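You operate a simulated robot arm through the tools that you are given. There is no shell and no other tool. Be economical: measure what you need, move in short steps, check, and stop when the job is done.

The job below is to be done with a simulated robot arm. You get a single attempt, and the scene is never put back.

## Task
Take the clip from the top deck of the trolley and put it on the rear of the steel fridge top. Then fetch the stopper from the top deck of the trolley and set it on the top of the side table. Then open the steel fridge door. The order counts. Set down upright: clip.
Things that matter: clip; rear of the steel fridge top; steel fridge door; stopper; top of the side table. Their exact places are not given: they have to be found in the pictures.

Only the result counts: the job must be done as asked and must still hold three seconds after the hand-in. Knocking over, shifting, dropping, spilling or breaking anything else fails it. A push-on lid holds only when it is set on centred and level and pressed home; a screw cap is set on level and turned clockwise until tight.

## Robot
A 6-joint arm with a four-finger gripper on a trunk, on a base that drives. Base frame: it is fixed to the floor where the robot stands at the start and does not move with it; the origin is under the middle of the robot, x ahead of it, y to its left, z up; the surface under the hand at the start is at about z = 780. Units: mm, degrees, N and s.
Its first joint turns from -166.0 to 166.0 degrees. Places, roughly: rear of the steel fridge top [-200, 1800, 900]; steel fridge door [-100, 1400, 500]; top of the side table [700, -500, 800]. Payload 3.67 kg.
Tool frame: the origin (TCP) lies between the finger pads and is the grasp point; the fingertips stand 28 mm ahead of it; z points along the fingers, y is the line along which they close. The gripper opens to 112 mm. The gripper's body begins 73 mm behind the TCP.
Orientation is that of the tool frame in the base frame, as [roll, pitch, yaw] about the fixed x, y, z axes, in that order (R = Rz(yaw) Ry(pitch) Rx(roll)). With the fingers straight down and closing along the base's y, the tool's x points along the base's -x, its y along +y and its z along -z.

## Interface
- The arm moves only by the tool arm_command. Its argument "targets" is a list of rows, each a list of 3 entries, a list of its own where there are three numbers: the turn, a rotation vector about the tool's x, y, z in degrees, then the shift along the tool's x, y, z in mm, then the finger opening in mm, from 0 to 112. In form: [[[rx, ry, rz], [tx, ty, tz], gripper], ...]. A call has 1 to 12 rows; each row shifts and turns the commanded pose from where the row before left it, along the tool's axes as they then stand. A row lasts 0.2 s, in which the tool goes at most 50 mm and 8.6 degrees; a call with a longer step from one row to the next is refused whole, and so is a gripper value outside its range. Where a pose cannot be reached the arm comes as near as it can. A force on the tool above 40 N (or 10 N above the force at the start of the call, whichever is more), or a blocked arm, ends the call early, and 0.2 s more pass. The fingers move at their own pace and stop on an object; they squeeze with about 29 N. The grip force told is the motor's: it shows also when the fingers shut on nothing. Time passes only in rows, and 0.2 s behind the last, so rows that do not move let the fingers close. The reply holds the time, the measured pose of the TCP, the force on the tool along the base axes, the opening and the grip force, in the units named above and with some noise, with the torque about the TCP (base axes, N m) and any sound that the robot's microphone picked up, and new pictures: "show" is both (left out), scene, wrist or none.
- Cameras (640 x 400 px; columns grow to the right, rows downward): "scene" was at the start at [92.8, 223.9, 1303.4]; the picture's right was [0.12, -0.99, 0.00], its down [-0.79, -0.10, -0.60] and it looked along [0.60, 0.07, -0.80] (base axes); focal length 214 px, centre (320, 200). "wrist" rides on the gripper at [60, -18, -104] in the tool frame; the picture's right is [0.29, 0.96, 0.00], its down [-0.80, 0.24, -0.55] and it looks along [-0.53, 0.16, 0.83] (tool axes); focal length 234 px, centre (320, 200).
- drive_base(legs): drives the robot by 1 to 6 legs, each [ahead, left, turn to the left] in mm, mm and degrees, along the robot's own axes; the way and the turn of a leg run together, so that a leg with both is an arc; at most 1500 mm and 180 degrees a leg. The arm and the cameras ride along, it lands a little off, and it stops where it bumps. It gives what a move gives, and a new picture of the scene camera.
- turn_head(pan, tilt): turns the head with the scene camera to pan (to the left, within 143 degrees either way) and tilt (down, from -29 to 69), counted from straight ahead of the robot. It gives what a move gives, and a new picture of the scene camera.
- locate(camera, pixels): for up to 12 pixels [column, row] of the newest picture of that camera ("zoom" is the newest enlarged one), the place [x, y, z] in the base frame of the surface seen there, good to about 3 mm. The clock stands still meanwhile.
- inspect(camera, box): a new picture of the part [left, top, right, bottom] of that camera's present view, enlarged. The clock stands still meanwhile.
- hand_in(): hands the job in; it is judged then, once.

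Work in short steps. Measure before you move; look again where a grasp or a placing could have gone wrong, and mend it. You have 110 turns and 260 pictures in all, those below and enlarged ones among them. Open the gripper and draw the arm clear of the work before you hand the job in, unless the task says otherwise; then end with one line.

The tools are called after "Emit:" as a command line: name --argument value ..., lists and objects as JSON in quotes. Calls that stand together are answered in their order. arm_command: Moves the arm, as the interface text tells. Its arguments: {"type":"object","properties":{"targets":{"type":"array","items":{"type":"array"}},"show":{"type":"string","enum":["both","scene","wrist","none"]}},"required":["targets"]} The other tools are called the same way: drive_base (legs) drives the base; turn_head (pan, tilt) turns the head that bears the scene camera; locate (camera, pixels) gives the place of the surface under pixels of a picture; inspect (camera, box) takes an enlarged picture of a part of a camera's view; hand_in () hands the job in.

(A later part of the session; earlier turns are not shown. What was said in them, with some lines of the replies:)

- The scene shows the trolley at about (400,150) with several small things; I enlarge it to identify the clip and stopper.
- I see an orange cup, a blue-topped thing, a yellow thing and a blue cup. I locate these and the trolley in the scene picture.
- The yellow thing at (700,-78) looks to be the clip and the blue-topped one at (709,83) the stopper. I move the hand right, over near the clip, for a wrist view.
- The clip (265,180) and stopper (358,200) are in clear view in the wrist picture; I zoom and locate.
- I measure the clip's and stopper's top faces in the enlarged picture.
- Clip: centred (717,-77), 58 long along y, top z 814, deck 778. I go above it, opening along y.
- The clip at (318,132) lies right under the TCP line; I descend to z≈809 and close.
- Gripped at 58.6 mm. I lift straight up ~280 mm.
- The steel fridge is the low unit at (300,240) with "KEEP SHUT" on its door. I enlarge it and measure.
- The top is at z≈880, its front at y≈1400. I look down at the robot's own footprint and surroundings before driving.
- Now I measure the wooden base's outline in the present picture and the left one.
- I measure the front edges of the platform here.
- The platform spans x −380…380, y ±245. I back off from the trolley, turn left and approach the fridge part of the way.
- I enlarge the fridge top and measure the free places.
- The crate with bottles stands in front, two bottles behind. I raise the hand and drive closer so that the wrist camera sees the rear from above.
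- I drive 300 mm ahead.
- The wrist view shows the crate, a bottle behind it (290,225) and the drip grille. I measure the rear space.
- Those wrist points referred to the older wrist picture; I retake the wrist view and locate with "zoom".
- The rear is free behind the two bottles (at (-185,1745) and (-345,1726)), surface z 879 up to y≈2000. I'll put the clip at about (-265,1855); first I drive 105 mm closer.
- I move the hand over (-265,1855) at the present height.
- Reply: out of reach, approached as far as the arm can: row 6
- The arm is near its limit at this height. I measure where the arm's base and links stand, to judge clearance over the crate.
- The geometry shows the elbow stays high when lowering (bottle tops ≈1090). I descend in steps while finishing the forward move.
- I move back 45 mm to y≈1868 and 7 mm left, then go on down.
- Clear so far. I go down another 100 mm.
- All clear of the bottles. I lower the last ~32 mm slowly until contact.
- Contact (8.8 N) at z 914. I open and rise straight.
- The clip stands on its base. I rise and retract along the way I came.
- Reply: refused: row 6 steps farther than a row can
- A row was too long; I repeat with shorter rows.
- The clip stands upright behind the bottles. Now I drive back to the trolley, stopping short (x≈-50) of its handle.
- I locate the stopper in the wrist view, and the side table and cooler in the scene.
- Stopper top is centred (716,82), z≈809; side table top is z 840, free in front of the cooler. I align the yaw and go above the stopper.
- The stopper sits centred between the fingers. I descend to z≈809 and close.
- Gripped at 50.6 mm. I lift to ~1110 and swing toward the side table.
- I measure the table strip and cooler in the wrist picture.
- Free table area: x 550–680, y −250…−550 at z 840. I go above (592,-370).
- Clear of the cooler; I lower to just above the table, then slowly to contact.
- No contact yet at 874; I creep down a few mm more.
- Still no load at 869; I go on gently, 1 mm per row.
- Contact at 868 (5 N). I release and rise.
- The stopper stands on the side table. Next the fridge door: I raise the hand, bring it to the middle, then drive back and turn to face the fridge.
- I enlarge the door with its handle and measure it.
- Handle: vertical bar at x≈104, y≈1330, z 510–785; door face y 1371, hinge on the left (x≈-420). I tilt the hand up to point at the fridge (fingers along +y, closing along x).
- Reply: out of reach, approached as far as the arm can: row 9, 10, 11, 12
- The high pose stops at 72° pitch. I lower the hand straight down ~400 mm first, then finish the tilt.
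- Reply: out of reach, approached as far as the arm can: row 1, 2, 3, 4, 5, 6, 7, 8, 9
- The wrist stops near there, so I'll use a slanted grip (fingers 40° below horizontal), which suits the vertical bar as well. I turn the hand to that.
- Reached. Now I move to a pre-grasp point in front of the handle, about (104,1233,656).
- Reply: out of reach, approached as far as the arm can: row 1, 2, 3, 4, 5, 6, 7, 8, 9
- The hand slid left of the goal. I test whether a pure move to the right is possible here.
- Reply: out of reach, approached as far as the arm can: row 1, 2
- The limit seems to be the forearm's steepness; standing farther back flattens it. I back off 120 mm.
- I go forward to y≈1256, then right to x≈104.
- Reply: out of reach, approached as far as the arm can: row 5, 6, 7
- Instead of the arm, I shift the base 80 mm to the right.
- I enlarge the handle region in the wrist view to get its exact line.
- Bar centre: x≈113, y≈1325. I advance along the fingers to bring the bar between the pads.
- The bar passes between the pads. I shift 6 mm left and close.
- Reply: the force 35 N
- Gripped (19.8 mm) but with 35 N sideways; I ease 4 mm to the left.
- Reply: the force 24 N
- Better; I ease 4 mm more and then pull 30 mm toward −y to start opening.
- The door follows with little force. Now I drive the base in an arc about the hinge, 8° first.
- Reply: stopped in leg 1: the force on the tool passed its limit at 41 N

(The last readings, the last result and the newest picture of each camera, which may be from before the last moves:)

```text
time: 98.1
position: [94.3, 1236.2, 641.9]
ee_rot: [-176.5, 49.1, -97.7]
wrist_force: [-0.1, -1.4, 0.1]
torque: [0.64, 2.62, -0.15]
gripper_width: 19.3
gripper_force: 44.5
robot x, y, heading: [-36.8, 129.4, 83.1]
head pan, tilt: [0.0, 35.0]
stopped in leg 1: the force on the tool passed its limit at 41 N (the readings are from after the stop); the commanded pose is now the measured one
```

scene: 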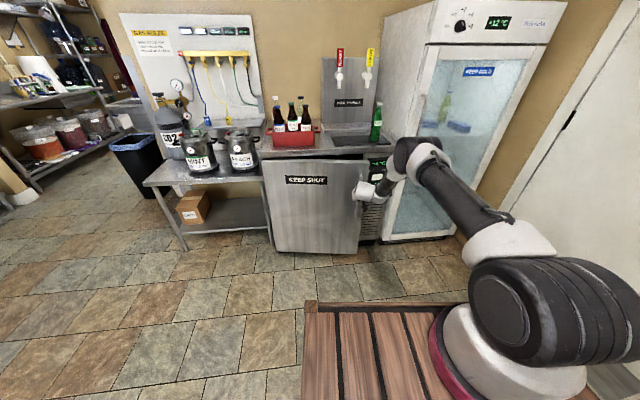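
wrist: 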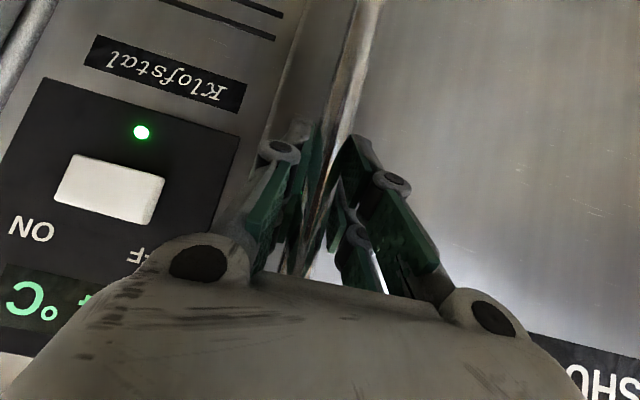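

The door is open ~10°. I continue along the arc in smaller legs.

Emit:
drive_base --legs '[[-56, 123, -6], [-56, 123, -6]]'

```text
time: 100.2
position: [59.1, 1137.7, 642.4]
ee_rot: [-176.7, 49.0, -108.6]
wrist_force: [-0.2, -1.5, 0.7]
torque: [1.15, 2.52, -0.19]
gripper_width: 19.4
gripper_force: 45.2
robot x, y, heading: [-281.4, 75.4, 72.5]
head pan, tilt: [0.0, 35.0]
stopped in leg 2: the force on the tool passed its limit at 41 N (the readings are from after the stop); the commanded pose is now the measured one
```

scene: 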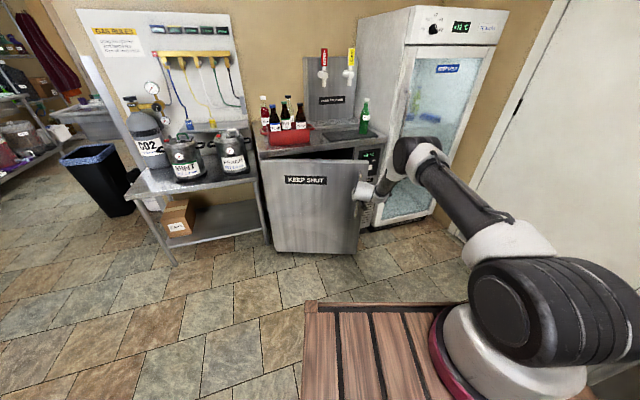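

Open ~22°. I keep on, 6° legs about the refined hinge (-400,1355).

Emit:
drive_base --legs '[[-52, 124, -6], [-52, 124, -6], [-52, 124, -6]]'

```text
time: 103.3
position: [-29.8, 1009.6, 642.5]
ee_rot: [-176.5, 49.0, -126.5]
wrist_force: [-0.5, 0.1, 2.6]
torque: [1.25, 2.52, 0.15]
gripper_width: 19.6
gripper_force: 44.5
robot x, y, heading: [-683.6, 106.5, 54.3]
head pan, tilt: [0.0, 35.0]
```

scene: 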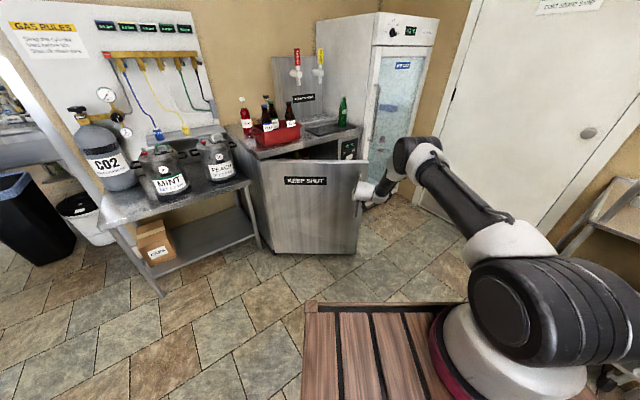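

Open ~40°. Before going on I check the floor to my left where the base will slide.

Emit:
turn_head --pan 100 --tilt 40

Emit:
locate --camera "scene" --pixels '[[100, 200], [320, 150], [320, 220], [500, 200], [560, 150], [200, 100], [400, 100], [60, 120]]'

```text
time: 105.1
position: [-29.9, 1009.2, 641.9]
ee_rot: [-176.4, 49.0, -126.5]
wrist_force: [1.7, 0.6, 0.2]
torque: [1.53, 2.09, 0.08]
gripper_width: 19.1
gripper_force: 44.5
robot x, y, heading: [-679.8, 106.4, 54.1]
head pan, tilt: [100.0, 40.0]
```

scene: 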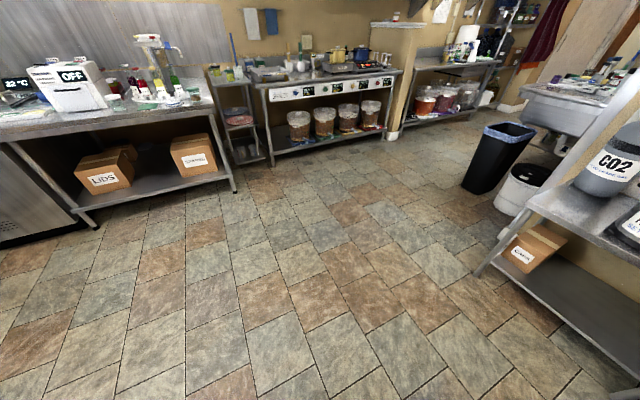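

```text
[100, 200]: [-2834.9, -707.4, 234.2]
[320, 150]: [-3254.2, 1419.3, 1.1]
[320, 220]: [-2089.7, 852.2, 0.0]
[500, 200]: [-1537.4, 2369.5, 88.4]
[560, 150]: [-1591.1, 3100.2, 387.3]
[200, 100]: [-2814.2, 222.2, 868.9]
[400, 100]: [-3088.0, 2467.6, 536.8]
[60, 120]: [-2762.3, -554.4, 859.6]
```

The floor is free to x≈-2600. I continue the arc with 4 legs.

Emit:
drive_base --legs '[[-52, 124, -6], [-52, 124, -6], [-52, 124, -6], [-52, 124, -6]]'

Emit:
turn_head --pan 0 --tilt 35

```text
time: 107.2
position: [-97.4, 945.9, 641.2]
ee_rot: [-176.8, 48.9, -137.9]
wrist_force: [0.4, -0.7, 0.9]
torque: [2.15, 1.71, -0.13]
gripper_width: 19.3
gripper_force: 44.7
robot x, y, heading: [-909.5, 180.4, 43.6]
head pan, tilt: [100.0, 40.0]
stopped in leg 2: the force on the tool passed its limit at 41 N (the readings are from after the stop); the commanded pose is now the measured one
```

scene: 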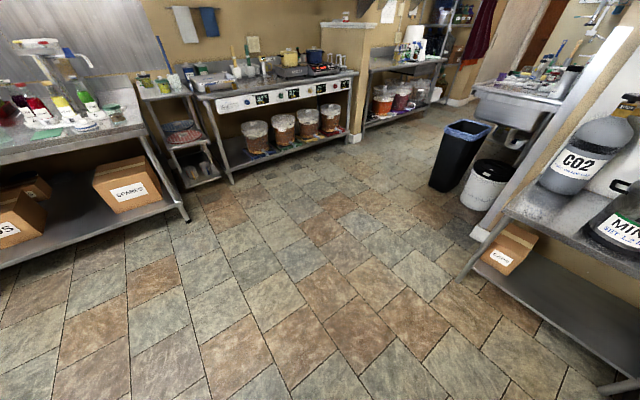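

```text
time: 109.0
position: [-97.1, 945.8, 643.0]
ee_rot: [-176.5, 49.1, -137.5]
wrist_force: [1.5, -0.3, 1.7]
torque: [1.92, 1.6, 0.0]
gripper_width: 19.0
gripper_force: 45.4
robot x, y, heading: [-903.1, 181.0, 43.7]
head pan, tilt: [0.0, 35.0]
```

scene: 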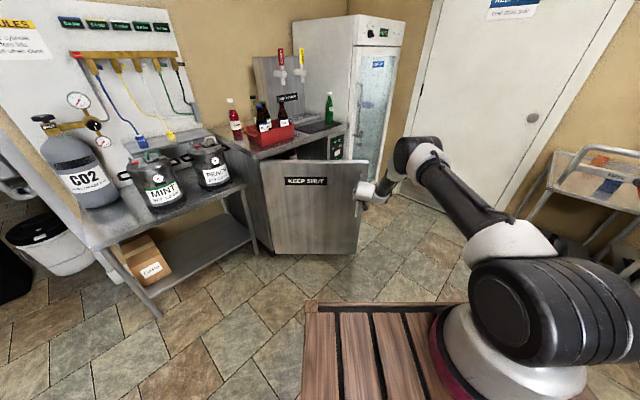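

Open ~50°. I go on.

Emit:
drive_base --legs '[[-44, 103, -5], [-44, 103, -5], [-44, 103, -5], [-44, 103, -5], [-44, 103, -5]]'

```text
time: 111.0
position: [-167.5, 899.3, 641.8]
ee_rot: [-177.0, 49.1, -147.8]
wrist_force: [-0.2, -0.7, 1.0]
torque: [2.38, 1.34, -0.08]
gripper_width: 18.7
gripper_force: 45.4
robot x, y, heading: [-1096.1, 276.1, 34.2]
head pan, tilt: [0.0, 35.0]
stopped in leg 2: the force on the tool passed its limit at 41 N (the readings are from after the stop); the commanded pose is now the measured one
```

scene: 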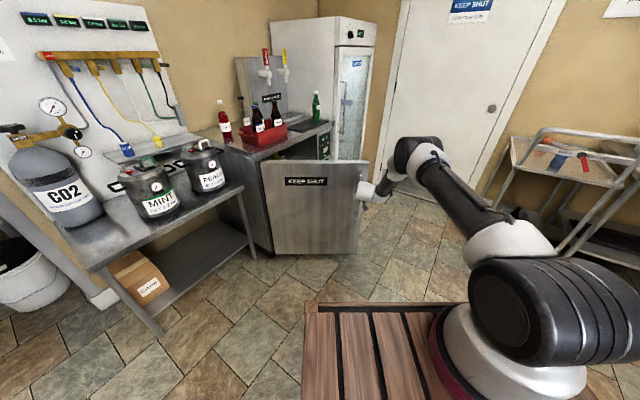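

Refit of the points gives hinge (-430,1380), R 545, opened ~55°. I continue with corrected legs.

Emit:
drive_base --legs '[[-47, 102, -5], [-47, 102, -5], [-47, 102, -5], [-47, 102, -5], [-47, 102, -5]]'

```text
time: 115.4
position: [-388.5, 833.3, 641.9]
ee_rot: [-177.2, 49.1, -172.6]
wrist_force: [0.6, -1.9, 0.9]
torque: [2.62, 0.17, -0.09]
gripper_width: 18.7
gripper_force: 45.4
robot x, y, heading: [-1492.0, 651.3, 9.6]
head pan, tilt: [0.0, 35.0]
stopped in leg 5: the force on the tool passed its limit at 40 N (the readings are from after the stop); the commanded pose is now the measured one
```

scene: 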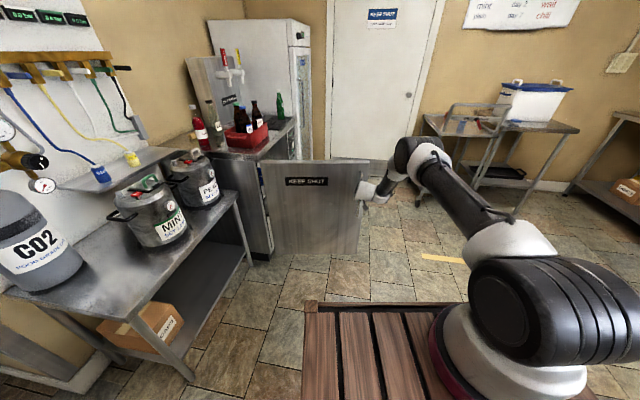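

The door stands open ~80°. I release the handle and back away along the fingers.

Emit:
arm_command --targets '[[[0, 0, 0], [0, 0, 0], 50], [[0, 0, 0], [0, 0, 0], 70], [[0, 0, 0], [0, 0, -20], 70], [[0, 0, 0], [0, 0, -30], 70], [[0, 0, 0], [0, 0, -40], 70], [[0, 0, 0], [0, 0, -40], 70]]'

```text
time: 116.8
position: [-486.8, 826.6, 727.0]
ee_rot: [-176.7, 48.9, -172.3]
wrist_force: [-0.6, -0.2, -0.6]
torque: [-0.01, -0.04, 0.02]
gripper_width: 70.1
gripper_force: 0.1
robot x, y, heading: [-1491.9, 649.4, 9.5]
head pan, tilt: [0.0, 35.0]
```

scene: 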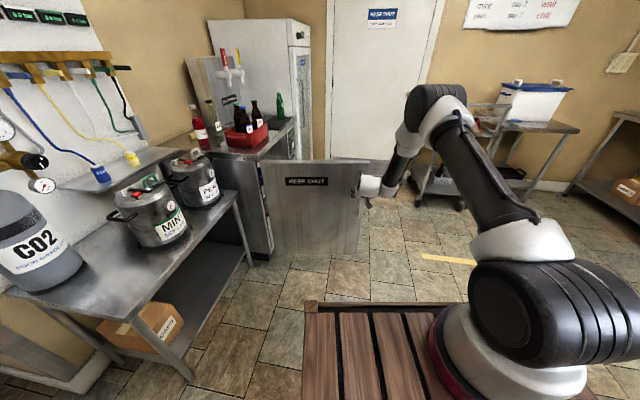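
wrist: 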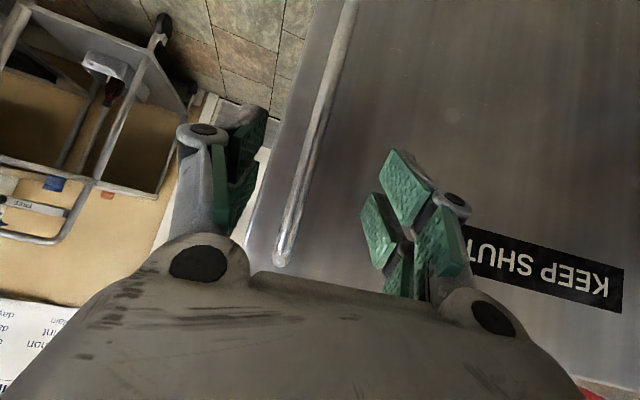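

Free of the handle. I drive back 300 mm and check that the door stays and that the things on the fridge top stand.

Emit:
drive_base --legs '[[-300, 0, 0]]'

Emit:
turn_head --pan 10 --tilt 25

Emit:
inspect --camera "scene" --box '[230, 60, 450, 260]'

```text
time: 118.9
position: [-780.1, 775.5, 727.8]
ee_rot: [-176.8, 49.0, -172.5]
wrist_force: [0.3, -0.2, 0.0]
torque: [0.0, -0.01, 0.0]
gripper_width: 70.1
gripper_force: 0.2
robot x, y, heading: [-1784.7, 601.6, 9.8]
head pan, tilt: [0.0, 35.0]
```

scene: 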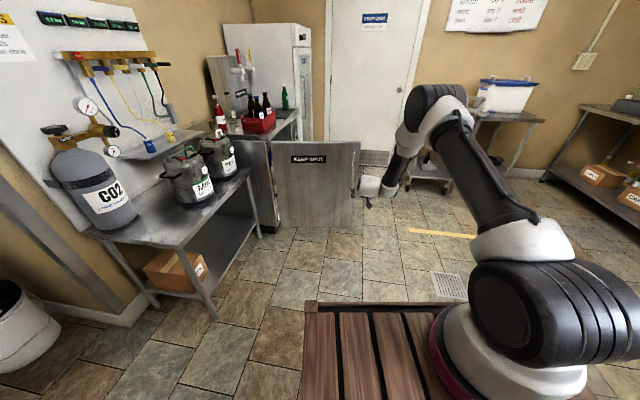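

```text
time: 119.6
position: [-780.6, 774.2, 727.3]
ee_rot: [-176.8, 49.0, -172.5]
wrist_force: [-0.5, -0.1, 0.3]
torque: [0.0, 0.02, -0.01]
gripper_width: 70.1
gripper_force: 0.1
robot x, y, heading: [-1785.6, 603.7, 9.5]
head pan, tilt: [10.0, 25.0]
```

scene: 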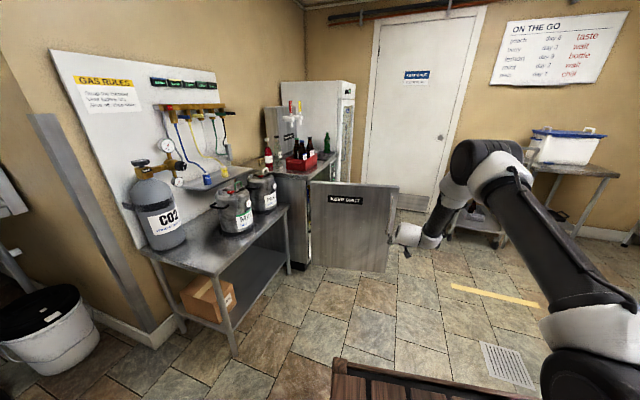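

```text
2.00 times, centred on (340, 160) of scene
```

zoom: 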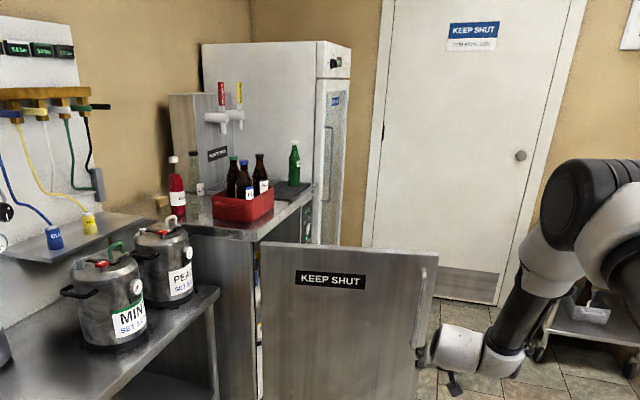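

The door stands open, the clip (160,203 in the zoom) is still behind the bottles, all else is standing, and the arm is clear with the gripper open. I hand in.

Emit:
hand_in

```text
The job is handed in.
```

The clip stands upright at the rear of the steel fridge top, the stopper is on the side table, and the steel fridge door is open about 80°. The job is handed in.
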